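You operate a simulated robot arm through the tools that you are given. There is no shell and no other tool. Be economical: measure what you need, move in short steps, check, and stop when the job is done.

You run a simulated robot arm. Do the job below in one go: nothing can be reset, and whatever is moved stays where it is left.

JOB
Crank the test roller till the gauge reads 30 microns and brake it there.
Fine: free the lever with the yellow knob, slide the gauge onto the roller, crank; brake by that lever.

It is judged by the outcome, as a careful person would: the job done as asked, and still so three seconds after it is handed in. It fails if anything else is knocked over, pushed out of place, dropped, spilled or broken.

ROBOT AND FRAMES
A 7-joint arm with a two-finger parallel gripper, fixed in place. Base frame: the origin is at the foot of the arm, x ahead of it, y to its left, z up. Lengths are in m, angles in degrees, forces in N, time in s.
With the tool pointing down near the work surface it reaches from about 0.28 to 0.74 m from the base axis. Its first joint turns from -115.0 to 115.0 degrees. Payload 3.91 kg.
The TCP is the grasp point between the finger pads, 0.03 m short of the fingertips. In the tool frame z runs along the fingers and y along their closing line. The gripper opens to 0.11 m. The fingers are 0.02 m wide and 0.01 m thick; the gripper's body (0.048 by 0.112 m) begins 0.055 m behind the TCP.
Orientation is that of the tool frame in the base frame, as a unit quaternion [x, y, z, w]. With the fingers straight down and closing along the base's y, the tool's x points along the base's -x, its y along +y and its z along -z.

CONTROLS
- The arm moves only by the tool drive_tool. Its argument "series" is text: rows parted by semicolons, each of 6 numbers parted by spaces: the shift along the base's x, y, z in units of 25 mm (1.0 is 25 mm), then the turn, a rotation vector about the base's x, y, z in units of 8 degrees (1.0 is 8 degrees). In form: dx dy dz rx ry rz; .... A call has 1 to 10 rows; each row shifts and turns the commanded pose from where the row before left it. "claw" is the gripper command, from -1 (shut) to 1 (fully open), values between in proportion, set as the call begins (left out, the last holds). A call with a number of a shift or a turn outside -1 to 1 is refused whole. Each row takes 0.2 s and may step no farther than 0.05 m and 8.6 degrees from the row before; otherwise, or with a gripper value out of range, the whole call is refused. Where a pose cannot be reached the arm comes as near as it can. A force on the tool above 50 N (or 10 N above the force at the start of the call, whichever is more), or a blocked arm, ends the call early, and 0.2 s more pass. The fingers move at their own pace (about 0.108 m/s each) and stop on an object; they squeeze with about 38 N. The grip force told is the motor's: it shows also when the fingers shut on nothing. Time passes only in rows, and 0.2 s behind the last, so rows that do not move let the fingers close. The reply holds the time, the measured pose of the TCP, the force on the tool along the base axes, the opening and the grip force, in the units named above and with some noise, and new pictures: "views" is both (left out), scene, wrist or none.
- Cameras (640 x 400 px; columns grow to the right, rows downward): "scene" is fixed at [0.3997, -0.6503, 1.6347]; the picture's right is [0.11, 0.99, 0.00], its down [0.92, -0.10, -0.39] and it looks along [-0.38, 0.04, -0.92] (base axes); focal length 333 px, centre (320, 200). "wrist" rides on the gripper at [0.072, 0.017, -0.103] in the tool frame; the picture's right is [-0.23, 0.97, 0.00], its down [-0.76, -0.18, -0.62] and it looks along [-0.61, -0.14, 0.78] (tool axes); focal length 222 px, centre (320, 200). There is no depth. A picture from a camera that has moved, and an enlarged one, comes with that camera's place and axes in the base frame and with its lens.
- move_column(by): slides the trunk up (or, below 0, down) by that many m; the arm rides with it, the base frame stays. It gives what a move gives, with no picture.
- enlarge(camera, box): a new picture of the part [left, top, right, bottom] of that camera's present view, enlarged. The clock stands still meanwhile.
- hand_in(): hands the job in; it is judged then, once.

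Work in short steps. Places have to be worked out from the pictures, the camera data and where the tool is seen: move nearer, look again, correct. Check each grasp and each placing, and mend what went wrong. You have 120 turns and 170 pictures in all, those below and enlarged ones among them. Open the gripper and draw the arm clear of the work before you hand the job in, unless the task says otherwise; then end with one line.

The tools are called after "Call:" as a command line: name --argument value ..., lists and objects as JSON in quotes. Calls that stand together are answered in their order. drive_tool: Moves the arm, as the interface text tells. Its arguments: {"type":"object","properties":{"series":{"type":"string"},"claw":{"type":"number"},"views":{"type":"string","enum":["both","scene","wrist","none"]}},"required":["series"]} The other tools are called the same way: move_column (by) slides the trunk up or down; enlarge (camera, box) takes an enlarged picture of a part of a camera's view; hand_in () hands the job in.

At the start:

```text
time_s: 0.0
tool_pos: [0.0923, -0.4613, 1.1604]
tool_rot: [0.0, 1.0, 0.0, -0.001]
wrist_force: [-0.6, -0.1, 0.1]
grip_width: 0.1101
grip_force: 0.1
trunk travel left (down, up): [-0.85, 0.14]
```

scene: 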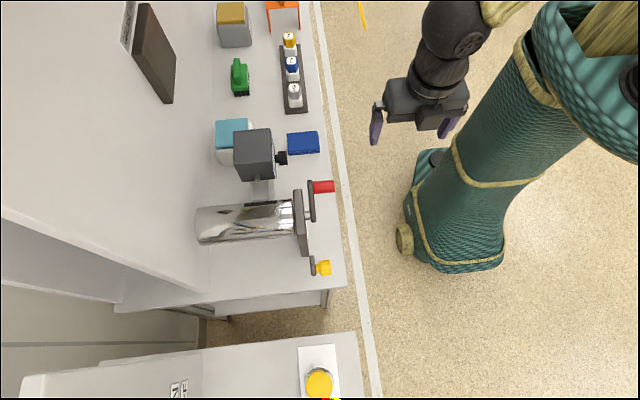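
wrist: 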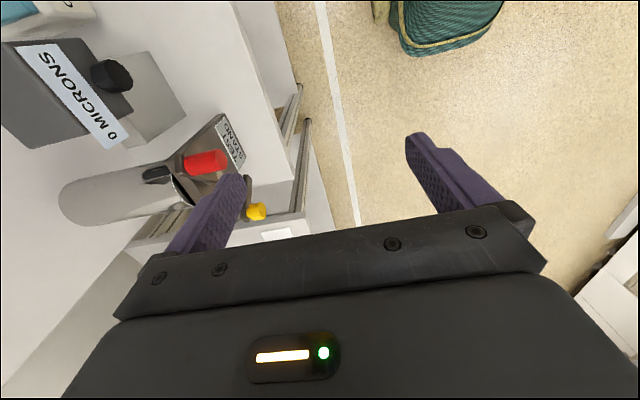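

I'll enlarge the work area in both views to learn how the stand, gauge and lever are built.

Call:
enlarge --camera "scene" --box '[180, 100, 360, 300]'

Call:
enlarge --camera "wrist" --box '[0, 20, 320, 260]'

```text
2.00 times, centred on (270, 200) of scene
camera zoom: at [0.3997, -0.6503, 1.6347], right [0.11, 0.99, 0.0], down [0.92, -0.1, -0.39], along [-0.38, 0.04, -0.92], focal length 666 px, centre (420, 200)
```

zoom: 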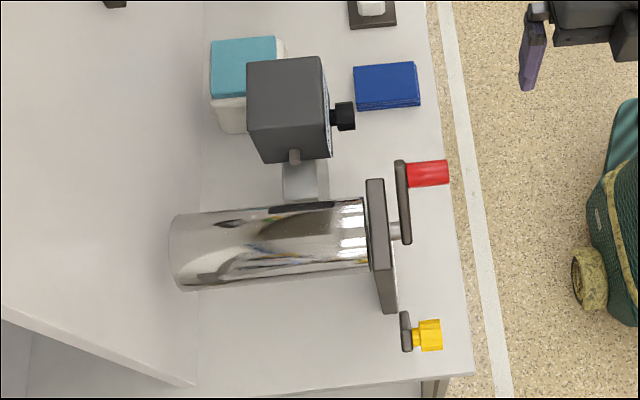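

```text
1.67 times, centred on (160, 140) of wrist
camera zoom: at [0.0196, -0.4447, 1.2648], right [0.23, 0.97, 0.0], down [0.76, -0.18, 0.62], along [0.61, -0.14, -0.78], focal length 370 px, centre (587, 300)
```

zoom: 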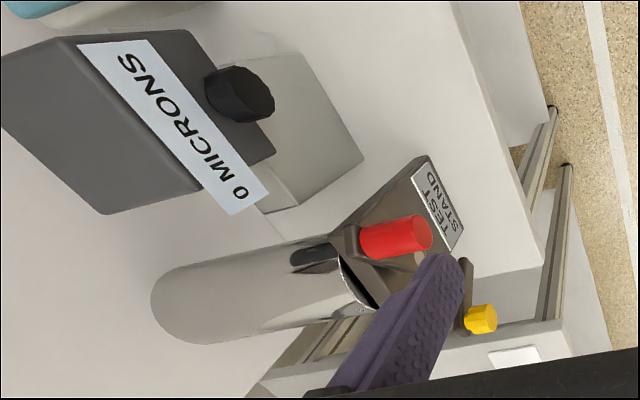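

Triangulating the two views puts the crank handle near (0.119,-0.612,1.024), the yellow knob near (0.267,-0.626,0.947) and the gauge's black knob near (0.013,-0.693,0.972). I'll yaw the tool -90° so that the wrist camera faces the stand and the fingers close along x.

Call:
drive_tool --series "0.2 0.3 0 0 0 -1;0.2 0.3 0 0 0 -1;0.2 0.3 0 0 0 -1;0.2 0.3 0 0 0 -1;0 0 0 0 0 -1;0 0 0 0 0 -1;0 0 0 0 0 -1;0 0 0 0 0 -1;0 0 0 0 0 -1;0 0 0 0 0 -1" --views "none"

Call:
drive_tool --series "0 0 0 0 0 -1;0 0 0 0 0 -0.25;0 0 0 0 0 0" --views "wrist"

```text
time_s: 2.2
tool_pos: [0.1123, -0.4319, 1.1619]
tool_rot: [0.645, 0.764, 0.0, -0.001]
wrist_force: [-0.5, 0.2, 0.2]
grip_width: 0.1098
grip_force: 0.1
trunk travel left (down, up): [-0.85, 0.14]
```

```text
time_s: 3.0
tool_pos: [0.1124, -0.4328, 1.1614]
tool_rot: [0.707, 0.707, 0.0, 0.0]
wrist_force: [0.4, -0.1, -0.1]
grip_width: 0.1101
grip_force: 0.1
trunk travel left (down, up): [-0.85, 0.14]
camera wrist: at [0.1292, -0.3596, 1.2649], right [0.97, -0.23, 0.0], down [-0.18, -0.76, 0.62], along [-0.14, -0.61, -0.78], focal length 222 px, centre (320, 200)
```

wrist: 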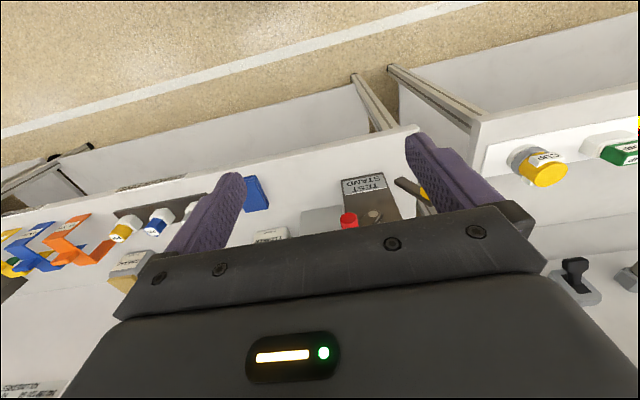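

The gripper body hides the stand, so I'll tilt the tool forward (fingers toward -y) to bring it into view.

Call:
drive_tool --series "0 0.2 0 -1 0 0;0 0.2 0 -1 0 0;0 0.2 0 -1 0 0;0 0.2 0 -1 0 0;0 0.2 0 -1 0 0;0 0 0 0 0 0" --views "wrist"

```text
time_s: 4.4
tool_pos: [0.1114, -0.4061, 1.1612]
tool_rot: [0.664, 0.664, -0.242, 0.243]
wrist_force: [1.0, 0.6, 0.3]
grip_width: 0.11
grip_force: 0.0
trunk travel left (down, up): [-0.85, 0.14]
camera wrist: at [0.1295, -0.2843, 1.1932], right [0.97, -0.17, 0.15], down [-0.18, -0.18, 0.97], along [-0.14, -0.97, -0.21], focal length 222 px, centre (320, 200)
```

wrist: 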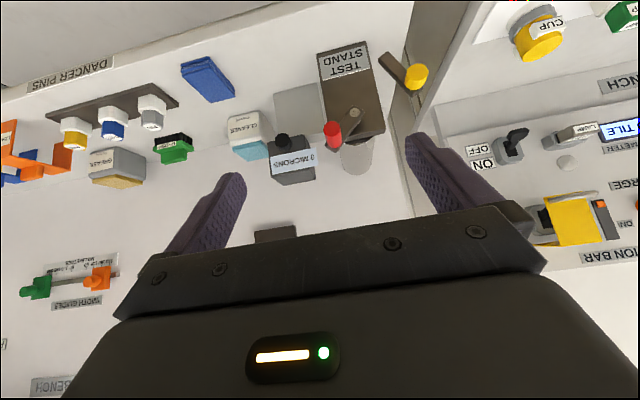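

Good frontal view (inverted); I'll enlarge the stand.

Call:
enlarge --camera "wrist" --box '[220, 30, 440, 200]'

```text
2.35 times, centred on (330, 115) of wrist
camera zoom: at [0.1295, -0.2843, 1.1932], right [0.97, -0.17, 0.15], down [-0.18, -0.18, 0.97], along [-0.14, -0.97, -0.21], focal length 523 px, centre (296, 400)
```

zoom: 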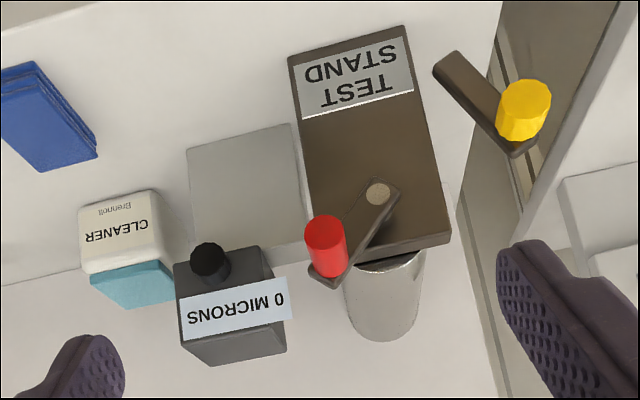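

Upright, the crank hub is near (0.160, 0.98) and the handle is up and to its -x side. The brake lever's bar runs from about (0.234, 0.884) up to (0.261, 0.966), with the knob at the top. I'll move in front of the yellow knob with the fingers nearer horizontal.

Call:
drive_tool --series "0.62 -0.4 -0.8 -0.375 0 0;0.62 -0.4 -0.8 -0.375 0 0;0.62 -0.4 -0.8 -0.375 0 0;0.62 -0.4 -0.8 -0.375 0 0;0.62 -0.4 -0.8 -0.375 0 0;0.62 -0.4 -0.8 -0.375 0 0;0.62 -0.4 -0.8 -0.375 0 0;0.62 -0.4 -0.8 -0.375 0 0;0.62 -0.4 -0.8 -0.375 0 0;0.62 -0.4 -0.8 -0.375 0 0" --claw -0.1 --views "both"

```text
time_s: 6.6
tool_pos: [0.2675, -0.5094, 0.9617]
tool_rot: [0.579, 0.58, -0.405, 0.406]
wrist_force: [0.2, 0.1, 0.1]
grip_width: 0.0496
grip_force: 0.2
trunk travel left (down, up): [-0.85, 0.14]
camera wrist: at [0.2852, -0.3866, 0.9289], right [0.97, -0.08, 0.21], down [-0.18, 0.33, 0.93], along [-0.14, -0.94, 0.3], focal length 222 px, centre (320, 200)
```

scene: 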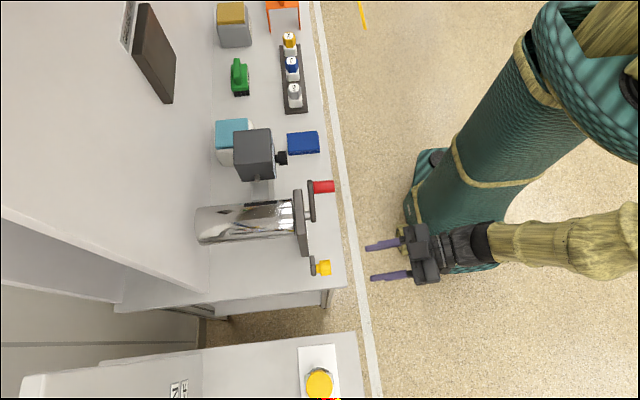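
wrist: 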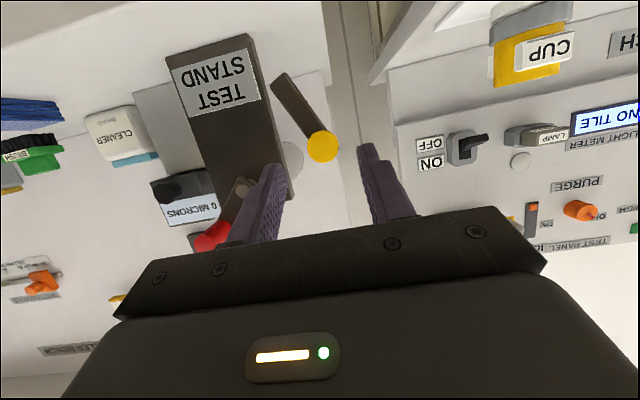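

The knob refines to (0.266, -0.62, 0.945), and the lever pivot is probably near (0.24, 0.885). I'll move in so the fingers straddle the knob.

Call:
drive_tool --series "0 -0.76 -0.08 0 0 0;0 -0.76 -0.08 0 0 0;0 -0.76 -0.08 0 0 0;0 -0.76 -0.08 0 0 0;0 -0.7 -0.08 0 0 0;0 0 0 0 0 0" --views "both"

```text
time_s: 8.0
tool_pos: [0.267, -0.6002, 0.9487]
tool_rot: [0.58, 0.58, -0.406, 0.405]
wrist_force: [-1.0, 0.8, 0.3]
grip_width: 0.0497
grip_force: 0.0
trunk travel left (down, up): [-0.85, 0.14]
camera wrist: at [0.2835, -0.4777, 0.9167], right [0.97, -0.08, 0.21], down [-0.18, 0.33, 0.93], along [-0.14, -0.94, 0.3], focal length 222 px, centre (320, 200)
```

scene: 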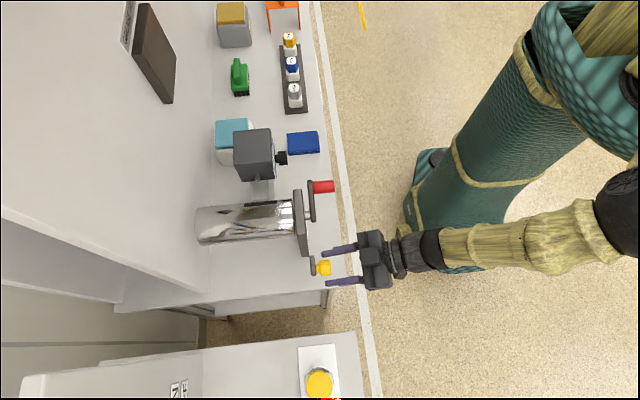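
wrist: 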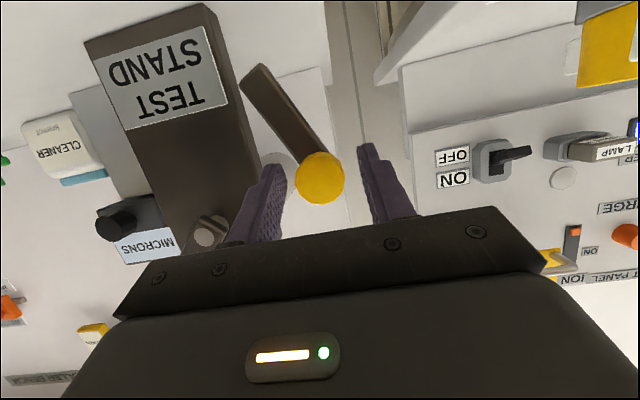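

The fingers straddle the knob. I'll close on it.

Call:
drive_tool --series "0 -0.1 0 0 0 0;0 0 0 0 0 0;0 0 0 0 0 0" --claw -1 --views "wrist"

```text
time_s: 8.8
tool_pos: [0.2663, -0.6008, 0.949]
tool_rot: [0.58, 0.579, -0.406, 0.405]
wrist_force: [-5.6, 13.0, -2.4]
grip_width: 0.0312
grip_force: 44.9
trunk travel left (down, up): [-0.85, 0.14]
camera wrist: at [0.2826, -0.4785, 0.9169], right [0.97, -0.08, 0.21], down [-0.18, 0.32, 0.93], along [-0.14, -0.94, 0.3], focal length 222 px, centre (320, 200)
```

wrist: 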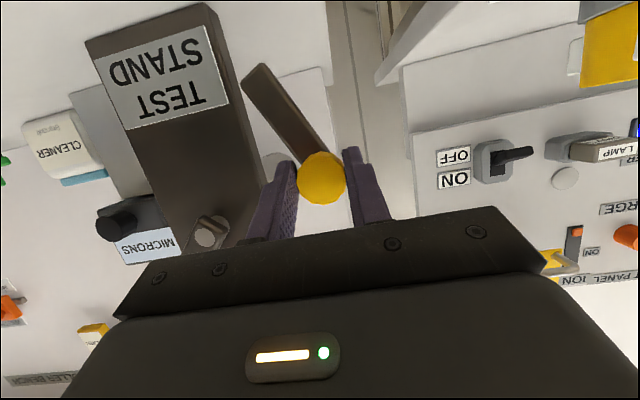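

The knob is gripped at 31 mm. I'll back off the light y-contact and nudge the lever along its arc toward -x to feel whether it is free.

Call:
drive_tool --series "0 0.12 0 0 0 0;-0.2 0 0.08 0 0 0;-0.2 0 0.08 0 0 0;0 0 0 0 0 0" --views "wrist"

```text
time_s: 9.8
tool_pos: [0.2568, -0.6004, 0.9533]
tool_rot: [0.578, 0.58, -0.405, 0.407]
wrist_force: [0.3, -5.1, -3.2]
grip_width: 0.0308
grip_force: 44.9
trunk travel left (down, up): [-0.85, 0.14]
camera wrist: at [0.2744, -0.4785, 0.9214], right [0.97, -0.08, 0.21], down [-0.18, 0.33, 0.93], along [-0.14, -0.94, 0.3], focal length 222 px, centre (320, 200)
```

wrist: 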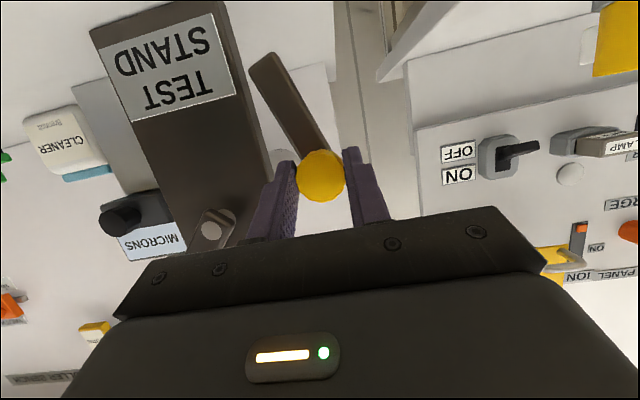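

The lever swings easily. I'll carry on along the arc past vertical and watch for a stop.

Call:
drive_tool --series "-0.33 0 0.06 0 0 0;-0.32 0 0.02 0 0 0;-0.32 0 -0.02 0 0 0;-0.31 0 -0.06 0 0 0;0 0 0 0 0 0" --views "wrist"

```text
time_s: 11.0
tool_pos: [0.2335, -0.6006, 0.9578]
tool_rot: [0.575, 0.58, -0.406, 0.41]
wrist_force: [33.8, -6.1, 20.3]
grip_width: 0.0312
grip_force: 45.0
trunk travel left (down, up): [-0.85, 0.14]
camera wrist: at [0.2488, -0.4782, 0.9242], right [0.97, -0.07, 0.22], down [-0.18, 0.33, 0.93], along [-0.13, -0.94, 0.31], focal length 222 px, centre (320, 200)
```

wrist: 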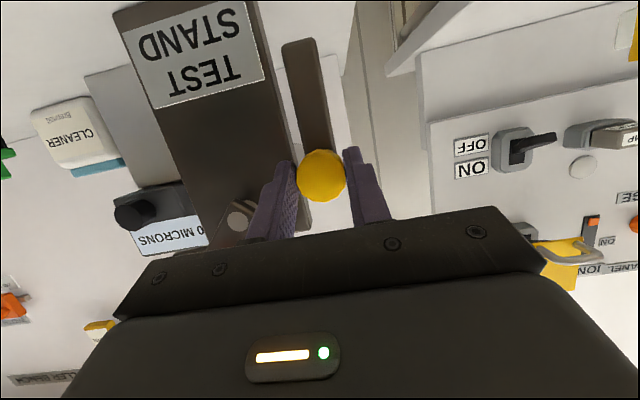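

The lever has reached a stop near vertical (34 N resisting). I'll relax the command, open to 50 mm and back away.

Call:
drive_tool --series "0.2 0 0.05 0 0 0;0 0 0 0 0 0" --views "none"

Call:
drive_tool --series "0 0 0 0 0 0;0 0 0 0 0 0;0 0.7 0 0 0 0;0 0.8 0 0 0 0;0 0.8 0 0 0 0;0 0.8 0 0 0 0;0 0.8 0 0 0 0;0 0 0 0 0 0" --claw -0.1 --views "wrist"

```text
time_s: 11.6
tool_pos: [0.2333, -0.5999, 0.9583]
tool_rot: [0.577, 0.579, -0.407, 0.409]
wrist_force: [24.0, -2.7, 18.8]
grip_width: 0.0311
grip_force: 44.4
trunk travel left (down, up): [-0.85, 0.14]
```

```text
time_s: 13.4
tool_pos: [0.2286, -0.5017, 0.9549]
tool_rot: [0.58, 0.579, -0.406, 0.405]
wrist_force: [0.5, 0.3, 0.2]
grip_width: 0.0495
grip_force: 0.1
trunk travel left (down, up): [-0.85, 0.14]
camera wrist: at [0.2458, -0.3798, 0.9225], right [0.97, -0.08, 0.21], down [-0.18, 0.33, 0.93], along [-0.14, -0.94, 0.3], focal length 222 px, centre (320, 200)
```

wrist: 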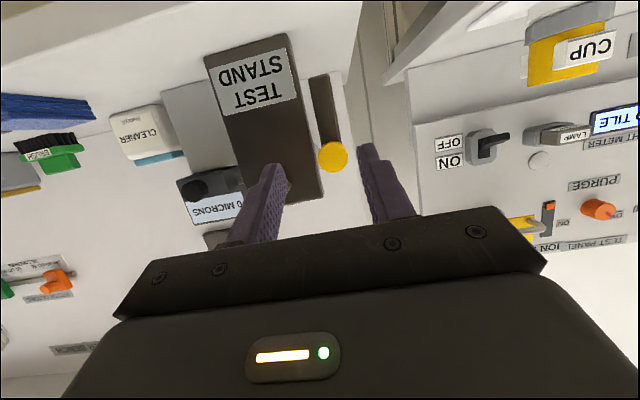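

The lever stays vertical at its stop. Next is the gauge: I'll move in front of its black knob and pitch the fingers level or slightly up so the hand stays below the crank handle.

Call:
drive_tool --series "-0.86 0 0.04 -0.375 0 0;-0.86 0 0.04 -0.375 0 0;-0.86 0 0.04 -0.375 0 0;-0.86 0 0.04 -0.375 0 0;-0.86 0 0.04 -0.375 0 0;-0.86 0 0.04 -0.375 0 0;-0.86 0 0.04 -0.375 0 0;-0.86 0 0.04 -0.375 0 0;-0.86 0 0.04 -0.375 0 0;-0.86 0 0.04 -0.375 0 0" --views "both"

```text
time_s: 15.6
tool_pos: [0.0153, -0.5017, 0.9661]
tool_rot: [0.454, 0.455, -0.54, 0.543]
wrist_force: [-0.7, -0.4, -0.8]
grip_width: 0.0498
grip_force: 0.1
trunk travel left (down, up): [-0.85, 0.14]
camera wrist: at [0.0317, -0.4127, 0.8769], right [0.97, 0.04, 0.22], down [-0.18, 0.75, 0.64], along [-0.14, -0.66, 0.73], focal length 222 px, centre (320, 200)
```

scene: 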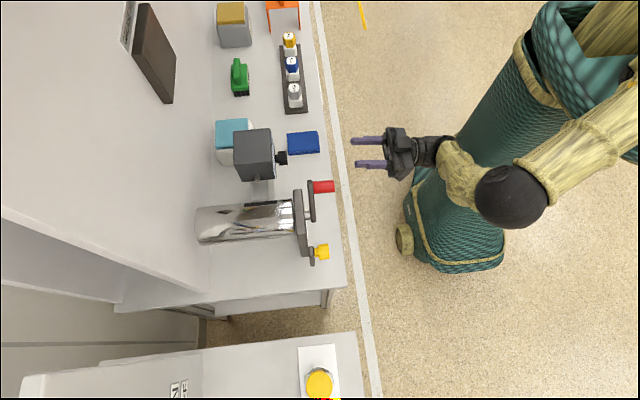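
wrist: 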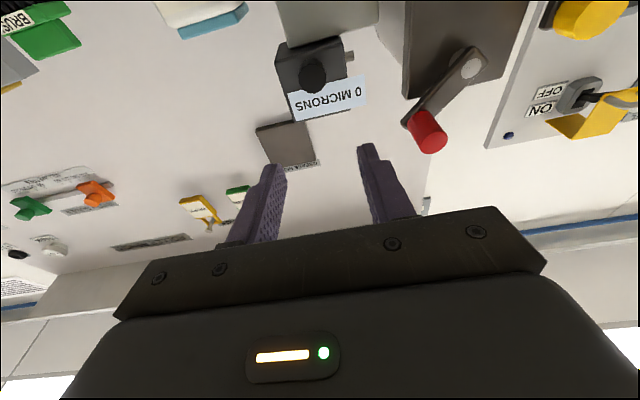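

The knob refines to (0.0137, -0.685, 0.966). I'll advance straight in so the fingers straddle it.

Call:
drive_tool --series "0 -0.9 0 0 0 0;0 -0.9 0 0 0 0;0 -0.9 0 0 0 0;0 -0.9 0 0 0 0;0 -0.9 0 0 0 0;0 -0.9 0 0 0 0;0 -0.6 0 0 0 0;-0.05 -0.4 -0.1 0 0 0;0 0 0 0 0 0" --views "both"

```text
time_s: 17.6
tool_pos: [0.0127, -0.6629, 0.9636]
tool_rot: [-0.455, -0.454, 0.542, -0.542]
wrist_force: [0.5, 0.3, 0.5]
grip_width: 0.0493
grip_force: 0.0
trunk travel left (down, up): [-0.85, 0.14]
camera wrist: at [0.03, -0.5733, 0.8739], right [0.97, 0.04, 0.22], down [-0.18, 0.75, 0.64], along [-0.14, -0.66, 0.73], focal length 222 px, centre (320, 200)
```

scene: 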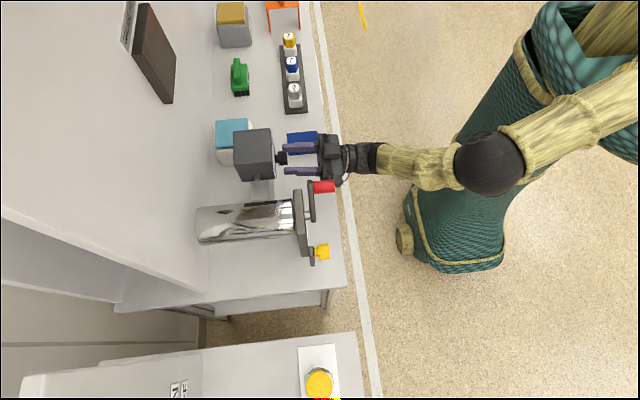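
wrist: 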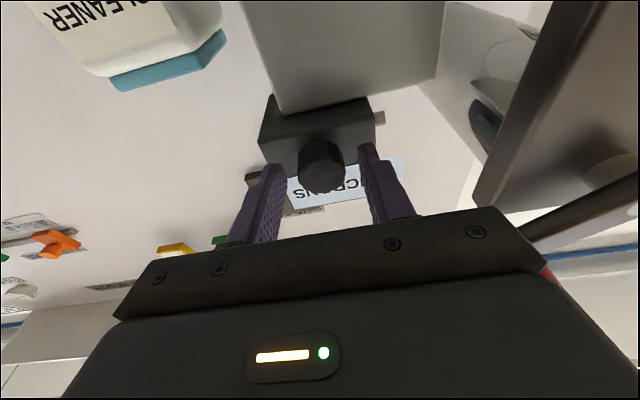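

The fingers straddle the knob above the base block. I'll close on it.

Call:
drive_tool --series "0 0 0 0 0 0;0 0 0 0 0 0" --claw -1 --views "none"

Call:
drive_tool --series "0.2 0 0 0 0 0;0.2 0 0 0 0 0;0.2 0 0 0 0 0;0 0 0 0 0 0" --views "both"

```text
time_s: 18.2
tool_pos: [0.0129, -0.6627, 0.9624]
tool_rot: [-0.455, -0.455, 0.542, -0.541]
wrist_force: [-0.3, -1.2, 0.7]
grip_width: 0.0313
grip_force: 45.0
trunk travel left (down, up): [-0.85, 0.14]
```

```text
time_s: 19.2
tool_pos: [0.0298, -0.6623, 0.9628]
tool_rot: [-0.455, -0.454, 0.542, -0.541]
wrist_force: [-0.4, -3.3, -0.1]
grip_width: 0.0312
grip_force: 44.4
trunk travel left (down, up): [-0.85, 0.14]
camera wrist: at [0.046, -0.5735, 0.8739], right [0.97, 0.04, 0.22], down [-0.18, 0.75, 0.64], along [-0.14, -0.66, 0.73], focal length 222 px, centre (320, 200)
```

scene: 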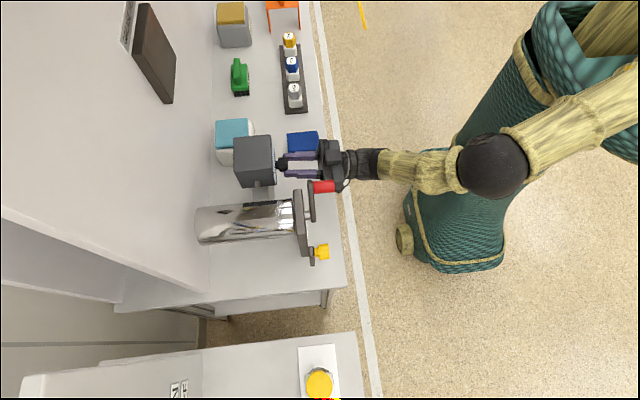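
wrist: 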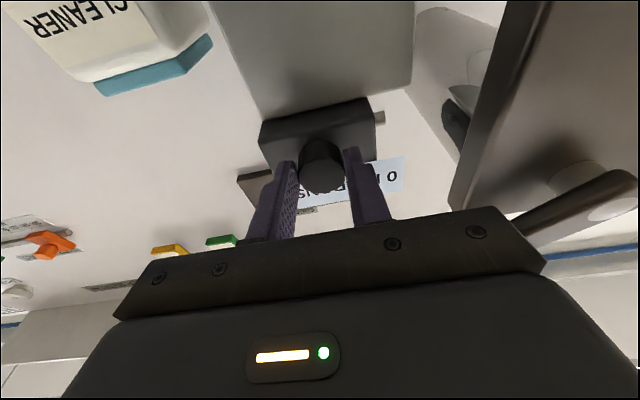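

The gauge slides with the hand. I'll continue in small steps, checking for contact and clearance to the crank handle.

Call:
drive_tool --series "0.2 0 0 0 0 0;0.2 0 0 0 0 0;0 0 0 0 0 0" --views "wrist"

Call:
enlarge --camera "scene" --box '[220, 110, 380, 220]'

```text
time_s: 20.0
tool_pos: [0.0398, -0.6626, 0.9616]
tool_rot: [-0.455, -0.454, 0.542, -0.542]
wrist_force: [-0.9, -10.9, 1.8]
grip_width: 0.0316
grip_force: 44.7
trunk travel left (down, up): [-0.85, 0.14]
camera wrist: at [0.0565, -0.5735, 0.8738], right [0.97, 0.04, 0.22], down [-0.18, 0.75, 0.64], along [-0.14, -0.66, 0.73], focal length 222 px, centre (320, 200)
```

wrist: 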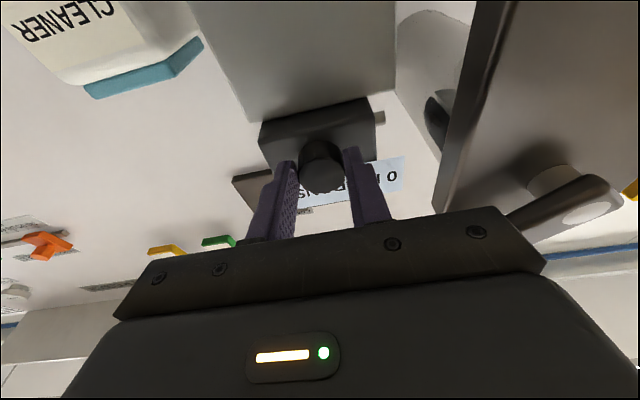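

```text
3.64 times, centred on (300, 165) of scene
camera zoom: at [0.3997, -0.6503, 1.6347], right [0.11, 0.99, 0.0], down [0.92, -0.1, -0.39], along [-0.38, 0.04, -0.92], focal length 1210 px, centre (393, 327)
```

zoom: 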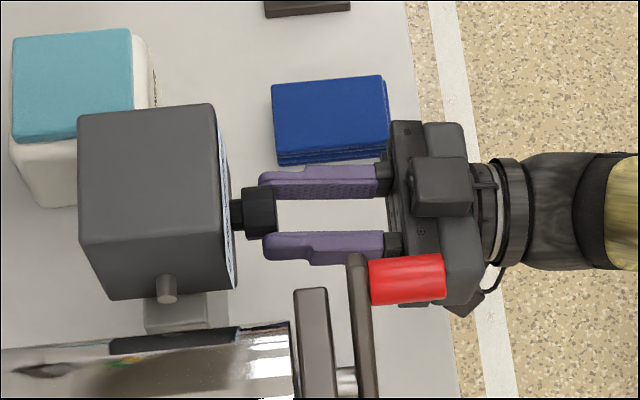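

The hand passes beneath the handle without touching it. About 2–3 cm remains to the roller, so I'll continue.

Call:
drive_tool --series "0.2 0 0 0 0 0;0.2 0 0 0 0 0;0.2 0 0 0 0 0;0 0 0 0 0 0" --views "wrist"

Call:
enlarge --camera "scene" --box '[220, 130, 380, 240]'

```text
time_s: 21.0
tool_pos: [0.0542, -0.6635, 0.9635]
tool_rot: [0.454, 0.455, -0.541, 0.543]
wrist_force: [-1.0, -15.4, 4.0]
grip_width: 0.0313
grip_force: 45.2
trunk travel left (down, up): [-0.85, 0.14]
camera wrist: at [0.0718, -0.5733, 0.8739], right [0.97, 0.04, 0.22], down [-0.18, 0.75, 0.64], along [-0.14, -0.67, 0.73], focal length 222 px, centre (320, 200)
```

wrist: 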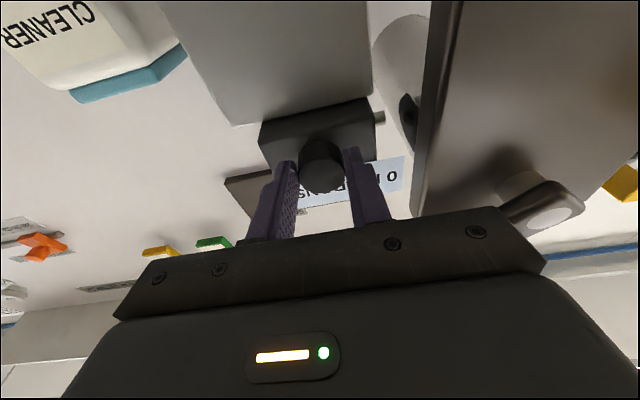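

```text
3.64 times, centred on (300, 185) of scene
camera zoom: at [0.3997, -0.6503, 1.6347], right [0.11, 0.99, 0.0], down [0.92, -0.1, -0.39], along [-0.38, 0.04, -0.92], focal length 1210 px, centre (393, 254)
```

zoom: 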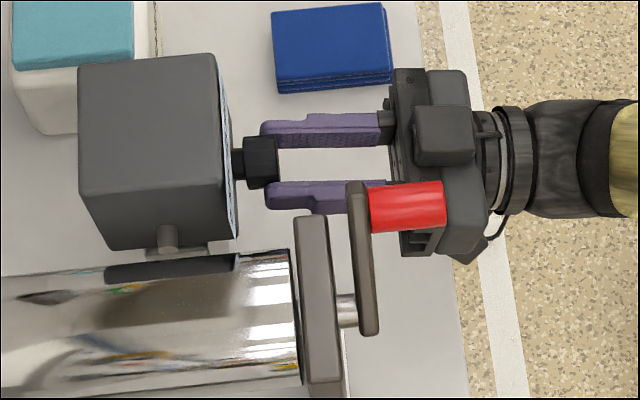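

The plunger tip is close to the roller. A y-pull of about 15 N has built up, so I'll ease in -y slightly and carry on slowly.

Call:
drive_tool --series "0.15 -0.1 0 0 0 0;0.15 0 0 0 0 0;0.15 0 0 0 0 0;0 0 0 0 0 0" --views "wrist"

Call:
enlarge --camera "scene" --box '[220, 130, 380, 240]'

```text
time_s: 22.0
tool_pos: [0.0633, -0.6629, 0.9625]
tool_rot: [-0.455, -0.454, 0.542, -0.541]
wrist_force: [-5.9, 5.3, 1.5]
grip_width: 0.0312
grip_force: 44.7
trunk travel left (down, up): [-0.85, 0.14]
camera wrist: at [0.0802, -0.5735, 0.8739], right [0.97, 0.04, 0.22], down [-0.18, 0.75, 0.64], along [-0.14, -0.66, 0.73], focal length 222 px, centre (320, 200)
```

wrist: 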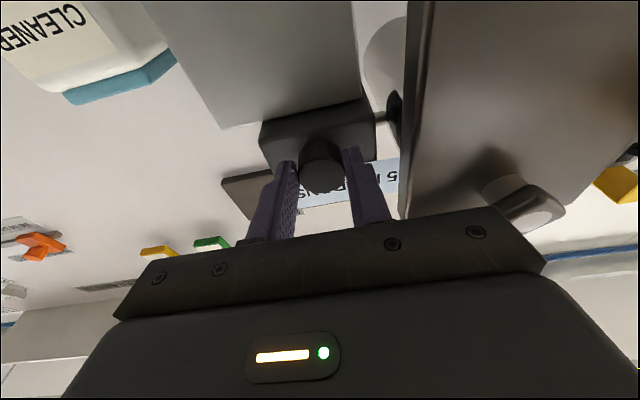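

```text
3.64 times, centred on (300, 185) of scene
camera zoom: at [0.3997, -0.6503, 1.6347], right [0.11, 0.99, 0.0], down [0.92, -0.1, -0.39], along [-0.38, 0.04, -0.92], focal length 1210 px, centre (393, 254)
```

zoom: 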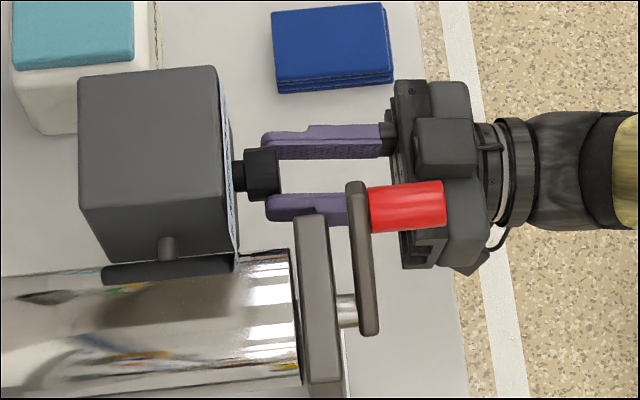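

The gauge now shows a "5…", so the plunger touches the roller. I'll push a little further to find the seat or stop.

Call:
drive_tool --series "0.12 0 0 0 0 0;0.12 0 0 0 0 0;0 0 0 0 0 0" --views "wrist"

Call:
enlarge --camera "wrist" --box '[240, 80, 440, 220]'

```text
time_s: 22.8
tool_pos: [0.0637, -0.6632, 0.9636]
tool_rot: [-0.459, -0.452, 0.544, -0.537]
wrist_force: [-36.1, 4.3, -3.2]
grip_width: 0.0313
grip_force: 45.4
trunk travel left (down, up): [-0.85, 0.14]
camera wrist: at [0.0817, -0.5735, 0.8742], right [0.97, 0.03, 0.23], down [-0.17, 0.75, 0.64], along [-0.15, -0.67, 0.73], focal length 222 px, centre (320, 200)
```

wrist: 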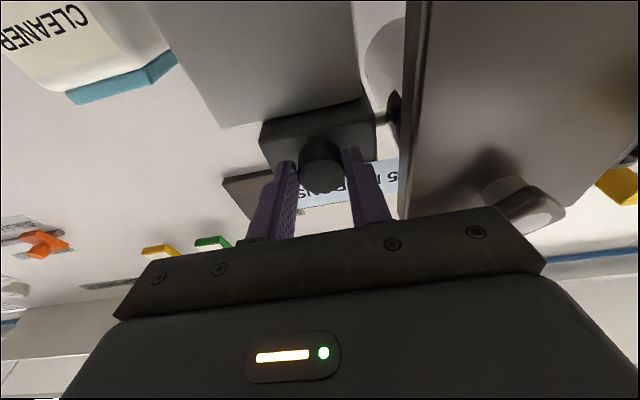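

```text
2.86 times, centred on (340, 150) of wrist
camera zoom: at [0.0817, -0.5735, 0.8742], right [0.97, 0.03, 0.23], down [-0.17, 0.75, 0.64], along [-0.15, -0.67, 0.73], focal length 635 px, centre (263, 343)
```

zoom: 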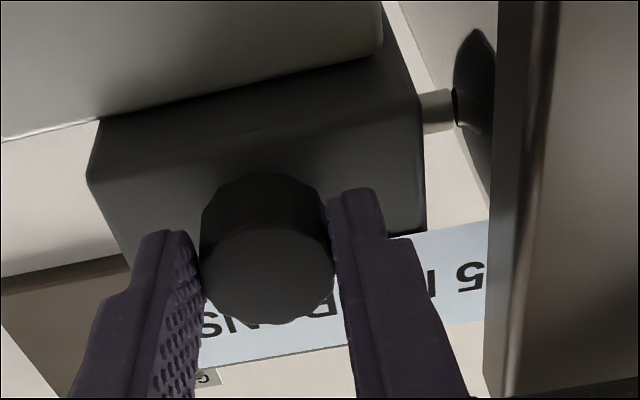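

The gauge is at its stop (36 N). I'll relax, open, withdraw straight back, and read the display.

Call:
drive_tool --series "-0.24 0 0 0 0 0;0 0 0 0 0 0" --views "none"

Call:
drive_tool --series "0 0 0 0 0 0;0 0 0 0 0 0;0 0.8 0 0 0 0;0 0.9 0 0 0 0;0 0.9 0 0 0 0;0 0.9 0 0 0 0;0 0.9 0 0 0 0;0 0.9 0 0 0 0;0 0.9 0 0 0 0;0 0 0 0 0 0" --claw -0.15 --views "both"

```text
time_s: 23.4
tool_pos: [0.0634, -0.6625, 0.9633]
tool_rot: [0.456, 0.454, -0.541, 0.542]
wrist_force: [-22.5, 13.8, -6.1]
grip_width: 0.0314
grip_force: 45.1
trunk travel left (down, up): [-0.85, 0.14]
```

```text
time_s: 25.6
tool_pos: [0.0658, -0.5081, 0.9647]
tool_rot: [-0.455, -0.454, 0.542, -0.541]
wrist_force: [0.5, 0.5, -0.5]
grip_width: 0.0471
grip_force: 0.0
trunk travel left (down, up): [-0.85, 0.14]
camera wrist: at [0.0825, -0.4183, 0.8764], right [0.97, 0.04, 0.22], down [-0.18, 0.75, 0.64], along [-0.14, -0.66, 0.73], focal length 222 px, centre (320, 200)
```

scene: 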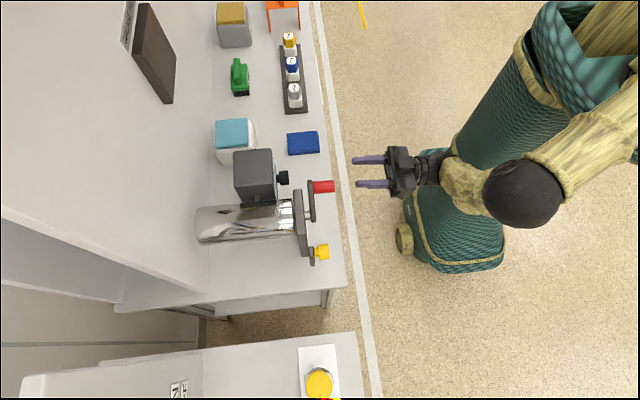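
wrist: 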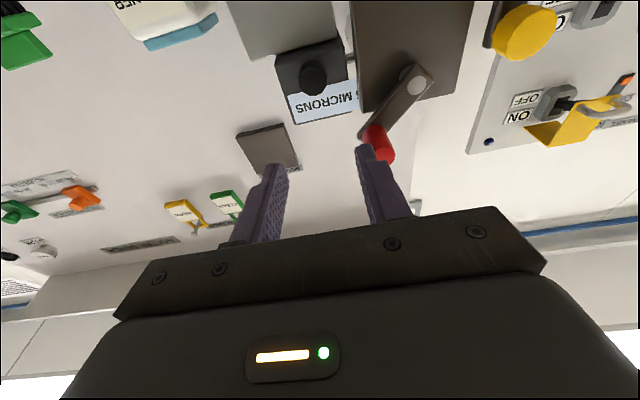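

The gauge sits against the roller and has stayed there. I'll move in front of the crank handle (about 0.118, -0.61, 1.015) with a slight downward pitch.

Call:
drive_tool --series "0.42 0 0.45 0.5 0 0;0.42 0 0.45 0.5 0 0;0.42 0 0.45 0.5 0 0;0.42 0 0.45 0.5 0 0;0.42 0 0.45 0.5 0 0;0 0 0 0 0 0" --views "both"

```text
time_s: 27.0
tool_pos: [0.1175, -0.509, 1.0211]
tool_rot: [0.542, 0.542, -0.454, 0.453]
wrist_force: [-0.2, 0.2, -0.3]
grip_width: 0.0467
grip_force: 0.0
trunk travel left (down, up): [-0.85, 0.14]
camera wrist: at [0.1346, -0.3936, 0.9676], right [0.97, -0.04, 0.22], down [-0.18, 0.48, 0.86], along [-0.14, -0.88, 0.46], focal length 222 px, centre (320, 200)
```

scene: 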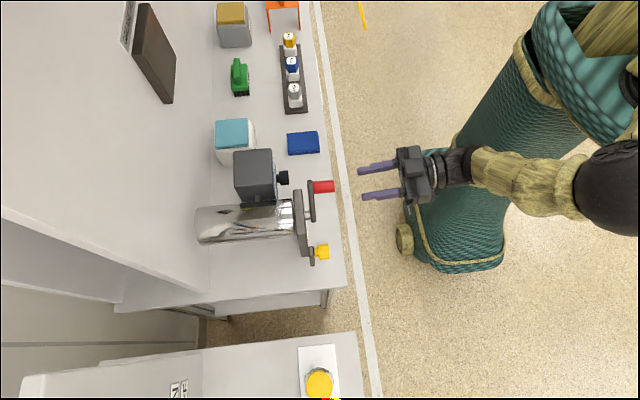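
wrist: 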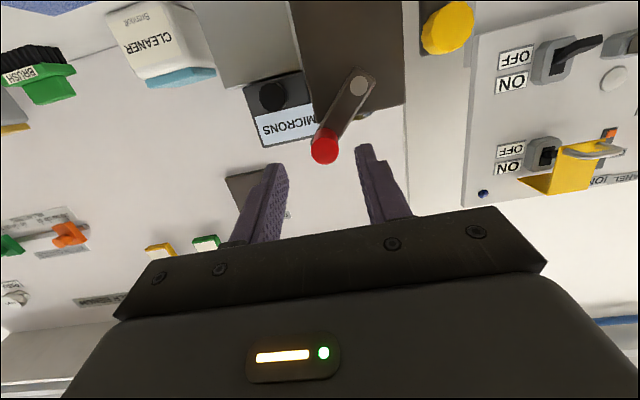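

The handle axis is at (0.1185, 1.020) and the hub at (0.159, 0.978), so the radius is about 58 mm. I'll advance onto the handle and close.

Call:
drive_tool --series "0.04 -0.86 0.03 0 0 0;0 -0.86 0.03 0 0 0;0 -0.86 0 0 0 0;0 -0.86 0 0 0 0;0 0 0 0 0 0" --views "wrist"

```text
time_s: 28.2
tool_pos: [0.119, -0.5982, 1.022]
tool_rot: [0.542, 0.541, -0.455, 0.454]
wrist_force: [-0.1, -0.2, 0.2]
grip_width: 0.0468
grip_force: 0.1
trunk travel left (down, up): [-0.85, 0.14]
camera wrist: at [0.136, -0.4824, 0.9684], right [0.97, -0.04, 0.22], down [-0.18, 0.48, 0.86], along [-0.14, -0.88, 0.46], focal length 222 px, centre (320, 200)
```

wrist: 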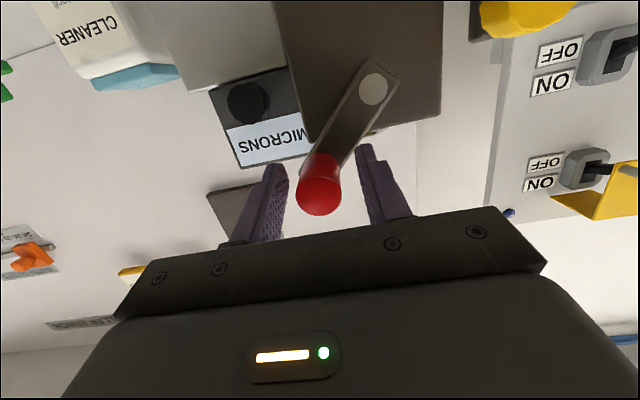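

Centred on the handle. I'll close and make a small 10° test turn over the top.

Call:
drive_tool --series "0 0 0 0 0 0;0 0 0 0 0 0;0.15 0 0.134 0 0 0;0.163 0 0.12 0 0 0;0 0 0 0 0 0" --claw -1 --views "wrist"

```text
time_s: 29.4
tool_pos: [0.1264, -0.5975, 1.0293]
tool_rot: [0.542, 0.541, -0.455, 0.455]
wrist_force: [-8.2, -1.0, 2.1]
grip_width: 0.0256
grip_force: 44.7
trunk travel left (down, up): [-0.85, 0.14]
camera wrist: at [0.1428, -0.4826, 0.9754], right [0.97, -0.04, 0.22], down [-0.18, 0.48, 0.86], along [-0.14, -0.87, 0.46], focal length 222 px, centre (320, 200)
```

wrist: 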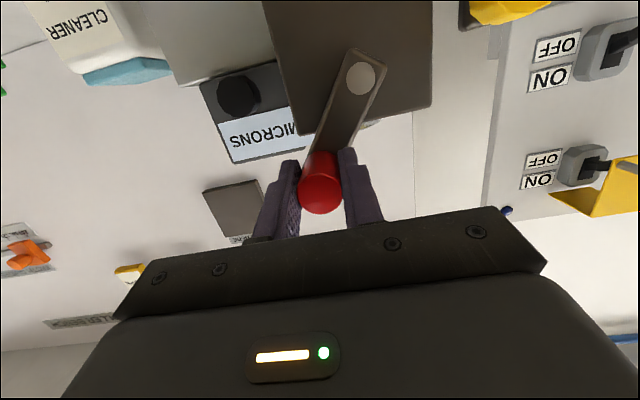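

The crank turns, so the lever is indeed free. I'll turn 20° more, then release and check the reading.

Call:
drive_tool --series "0.177 0 0.105 0 0 0;0.177 0 0.091 0 0 0;0.19 0 0.075 0 0 0;0.192 0 0.057 0 0 0;0 0 0 0 0 0" --views "wrist"

Call:
drive_tool --series "0 0 0 0 0 0;0 0 0 0 0 0;0 0.8 0 0 0 0;0 0.8 0 0 0 0;-0.5 0.8 0 0 0 0;-1 0 -0.5 0 0 0;-1 0 -0.5 0 0 0;-1 0 -0.5 0 0 0;-0.5 0 0 0 0 0;0 0 0 0 0 0" --claw -0.15 --views "wrist"

```text
time_s: 30.6
tool_pos: [0.1476, -0.5972, 1.0367]
tool_rot: [0.542, 0.541, -0.455, 0.455]
wrist_force: [-2.8, -11.9, 4.9]
grip_width: 0.0256
grip_force: 45.2
trunk travel left (down, up): [-0.85, 0.14]
camera wrist: at [0.1625, -0.4821, 0.9832], right [0.97, -0.04, 0.23], down [-0.18, 0.48, 0.86], along [-0.14, -0.88, 0.46], focal length 222 px, centre (320, 200)
```

wrist: 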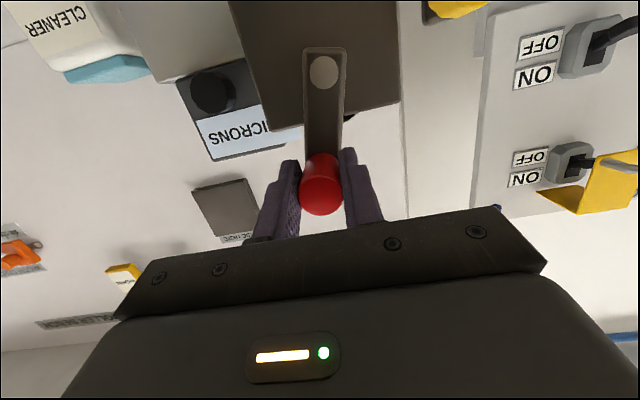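

```text
time_s: 32.8
tool_pos: [0.0461, -0.5362, 0.9972]
tool_rot: [0.541, 0.541, -0.455, 0.455]
wrist_force: [0.1, 0.3, 1.7]
grip_width: 0.0468
grip_force: 0.2
trunk travel left (down, up): [-0.85, 0.14]
camera wrist: at [0.0632, -0.4212, 0.9445], right [0.97, -0.04, 0.22], down [-0.18, 0.48, 0.86], along [-0.14, -0.88, 0.46], focal length 222 px, centre (320, 200)
```

wrist: 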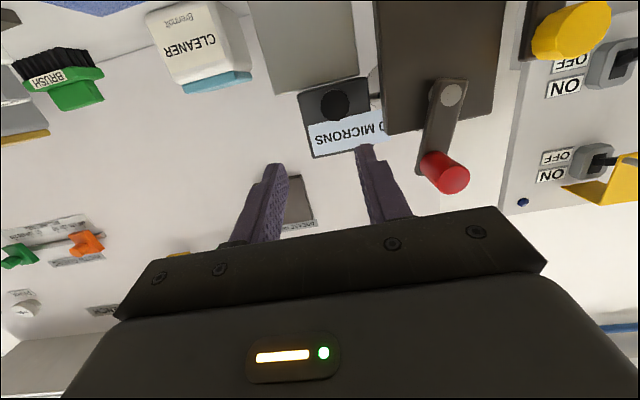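

The digits are still partly behind the plate. I'll move 5 cm further toward -x and zoom in.

Call:
drive_tool --series "-1 -0.5 0 0 0 0;-1 -0.5 0 0 0 0;-0.4 0 0 0 0 0;0 0 0 0 0 0" --views "none"

Call:
enlarge --camera "wrist" --box '[260, 40, 500, 190]'

```text
time_s: 33.8
tool_pos: [-0.0146, -0.562, 0.999]
tool_rot: [0.541, 0.542, -0.454, 0.455]
wrist_force: [-0.1, -1.6, -0.5]
grip_width: 0.0467
grip_force: 0.1
trunk travel left (down, up): [-0.85, 0.14]
```

```text
2.67 times, centred on (380, 115) of wrist
camera zoom: at [0.002, -0.4471, 0.9451], right [0.97, -0.04, 0.22], down [-0.18, 0.48, 0.86], along [-0.14, -0.88, 0.46], focal length 592 px, centre (160, 427)
```

zoom: 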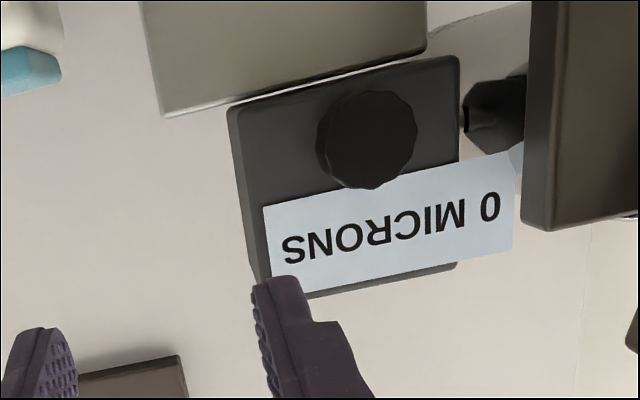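

It now reads 0, down from 5, so turning the other way should raise it. I'll return to the handle, now near (0.147, 1.034).

Call:
drive_tool --series "0.2 1 0.2 0 0 0;1 0.5 0.3 0 0 0;1 0 0.3 0 0 0;1 0 0.3 0 0 0;1 0 0.2 0 0 0;1 0 0.18 0 0 0;1 0 0 0 0 0;0.26 0 0 0 0 0;0 0 0 0 0 0" --views "wrist"

```text
time_s: 35.8
tool_pos: [0.1466, -0.5247, 1.0345]
tool_rot: [0.541, 0.542, -0.454, 0.455]
wrist_force: [0.0, -0.6, 0.9]
grip_width: 0.0469
grip_force: 0.1
trunk travel left (down, up): [-0.85, 0.14]
camera wrist: at [0.1643, -0.4093, 0.9807], right [0.97, -0.04, 0.22], down [-0.18, 0.48, 0.86], along [-0.14, -0.88, 0.46], focal length 222 px, centre (320, 200)
```

wrist: 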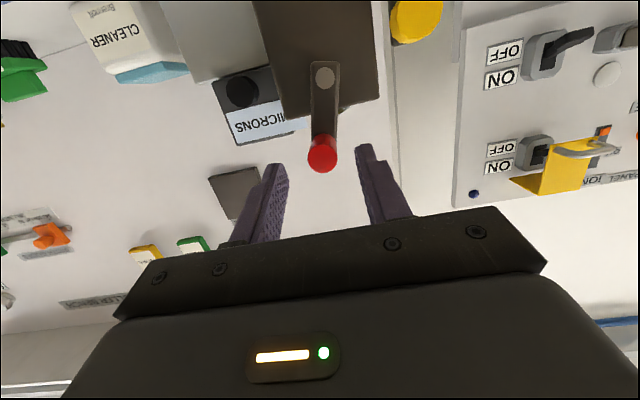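

Aligned. I'll advance, grip the handle, and crank the other way.

Call:
drive_tool --series "0 -0.73 0 0 0 0;0 -0.73 0 0 0 0;0 -0.73 0 0 0 0;0 -0.73 0 0 0 0;0 0 0 0 0 0" --views "none"

Call:
drive_tool --series "0 0 0 0 0 0;0 0 0 0 0 0;-0.306 0 -0.088 0 0 0;-0.29 0 -0.129 0 0 0;-0.27 0 -0.169 0 0 0;-0.244 0 -0.205 0 0 0;-0.213 0 -0.236 0 0 0;-0.178 0 -0.264 0 0 0;-0.139 0 -0.286 0 0 0;0 0 0 0 0 0" --claw -1 --views "wrist"

```text
time_s: 37.0
tool_pos: [0.1469, -0.598, 1.0349]
tool_rot: [0.542, 0.541, -0.455, 0.454]
wrist_force: [0.1, 0.2, 0.5]
grip_width: 0.047
grip_force: 0.1
trunk travel left (down, up): [-0.85, 0.14]
```

```text
time_s: 39.2
tool_pos: [0.1074, -0.5967, 1.0011]
tool_rot: [0.541, 0.541, -0.455, 0.455]
wrist_force: [8.1, -6.5, 4.7]
grip_width: 0.0258
grip_force: 45.1
trunk travel left (down, up): [-0.85, 0.14]
camera wrist: at [0.1237, -0.4819, 0.9482], right [0.97, -0.04, 0.22], down [-0.18, 0.48, 0.86], along [-0.14, -0.88, 0.46], focal length 222 px, centre (320, 200)
```

wrist: 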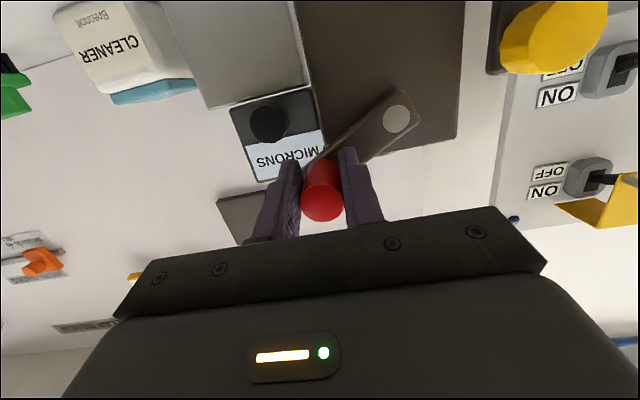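

The crank follows to about 157°. I'll release and check the reading.

Call:
drive_tool --series "0 0 0 0 0 0;0 0 0 0 0 0;0 0.8 0 0 0 0;0 0.8 0 0 0 0;-0.6 0.6 0 0 0 0;-1 0 0 0 0 0;-1 0 0 0 0 0;-1 -0.3 0 0 0 0;-1 -0.4 0 0 0 0;0 0 0 0 0 0" --claw -0.15 --views "none"

Call:
enlarge --camera "wrist" --box '[260, 40, 500, 190]'

```text
time_s: 41.4
tool_pos: [-0.0112, -0.56, 1.0016]
tool_rot: [0.542, 0.542, -0.454, 0.454]
wrist_force: [0.6, 0.4, -0.4]
grip_width: 0.0466
grip_force: 0.0
trunk travel left (down, up): [-0.85, 0.14]
```

```text
2.67 times, centred on (380, 115) of wrist
camera zoom: at [0.0052, -0.4455, 0.948], right [0.97, -0.04, 0.22], down [-0.18, 0.48, 0.86], along [-0.14, -0.88, 0.46], focal length 592 px, centre (160, 427)
```

zoom: 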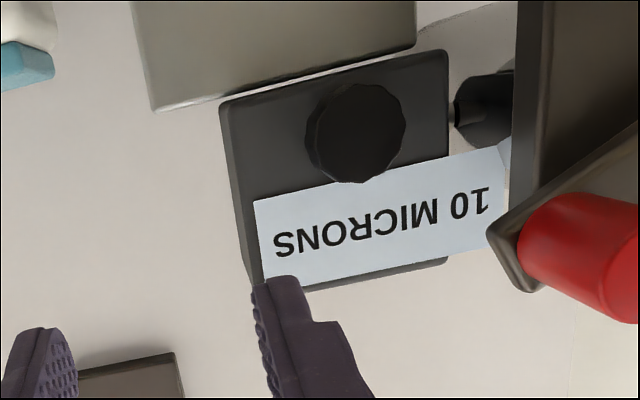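

It reads 10 at about 157°, so roughly 5 µm per 23°. I expect 30 near 245°. I'll go back to the handle.

Call:
drive_tool --series "0 1 0 0 0 0;0.74 0.44 0 0 0 0;1 0 0 0 0 0;1 0 0 0 0 0;1 0 0 0 0 0;1 0 0 0 0 0;0 0 0 0 0 0" --views "wrist"

```text
time_s: 43.0
tool_pos: [0.1092, -0.5224, 1.0015]
tool_rot: [0.541, 0.542, -0.454, 0.455]
wrist_force: [0.5, -0.4, 0.6]
grip_width: 0.0467
grip_force: 0.0
trunk travel left (down, up): [-0.85, 0.14]
camera wrist: at [0.1257, -0.4078, 0.9483], right [0.97, -0.04, 0.22], down [-0.18, 0.48, 0.86], along [-0.14, -0.88, 0.46], focal length 222 px, centre (320, 200)
```

wrist: 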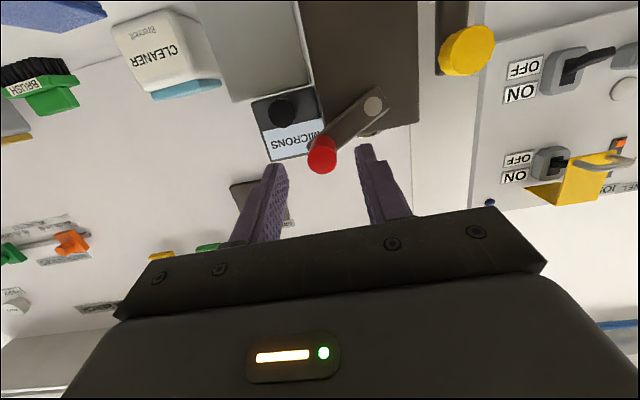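

Aligned again. I'll advance, grip, and crank to about 220°.

Call:
drive_tool --series "-0.04 -0.74 0 0 0 0;0 -0.74 0 0 0 0;0 -0.74 0 0 0 0;0 -0.74 0 0 0 0;0 0 0 0 0 0" --views "none"

Call:
drive_tool --series "0 0 0 0 0 0;0 0 0 0 0 0;-0.104 0 -0.3 0 0 0;-0.061 0 -0.312 0 0 0;-0.017 0 -0.318 0 0 0;0.028 0 -0.317 0 0 0;0.072 0 -0.31 0 0 0;0.114 0 -0.297 0 0 0;0.154 0 -0.278 0 0 0;0 0 0 0 0 0" --claw -1 --views "wrist"

```text
time_s: 44.2
tool_pos: [0.1062, -0.5965, 1.0017]
tool_rot: [0.541, 0.542, -0.454, 0.455]
wrist_force: [0.2, 0.8, 0.7]
grip_width: 0.0466
grip_force: 0.1
trunk travel left (down, up): [-0.85, 0.14]
```

```text
time_s: 46.4
tool_pos: [0.1043, -0.5961, 0.9445]
tool_rot: [0.546, 0.541, -0.454, 0.45]
wrist_force: [-39.5, -1.1, -20.2]
grip_width: 0.0241
grip_force: 45.3
trunk travel left (down, up): [-0.85, 0.14]
camera wrist: at [0.1218, -0.4816, 0.8914], right [0.97, -0.05, 0.22], down [-0.17, 0.48, 0.86], along [-0.15, -0.88, 0.45], focal length 222 px, centre (320, 200)
```

wrist: 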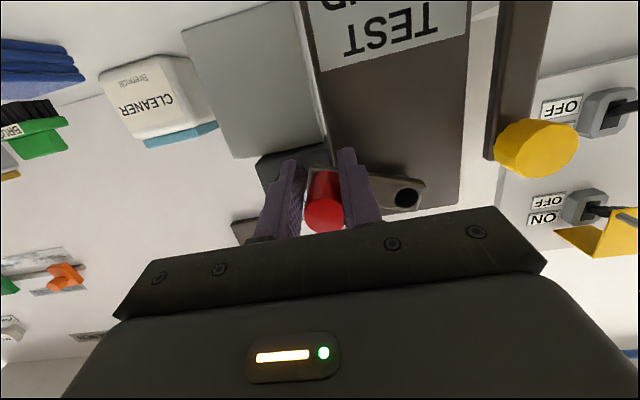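

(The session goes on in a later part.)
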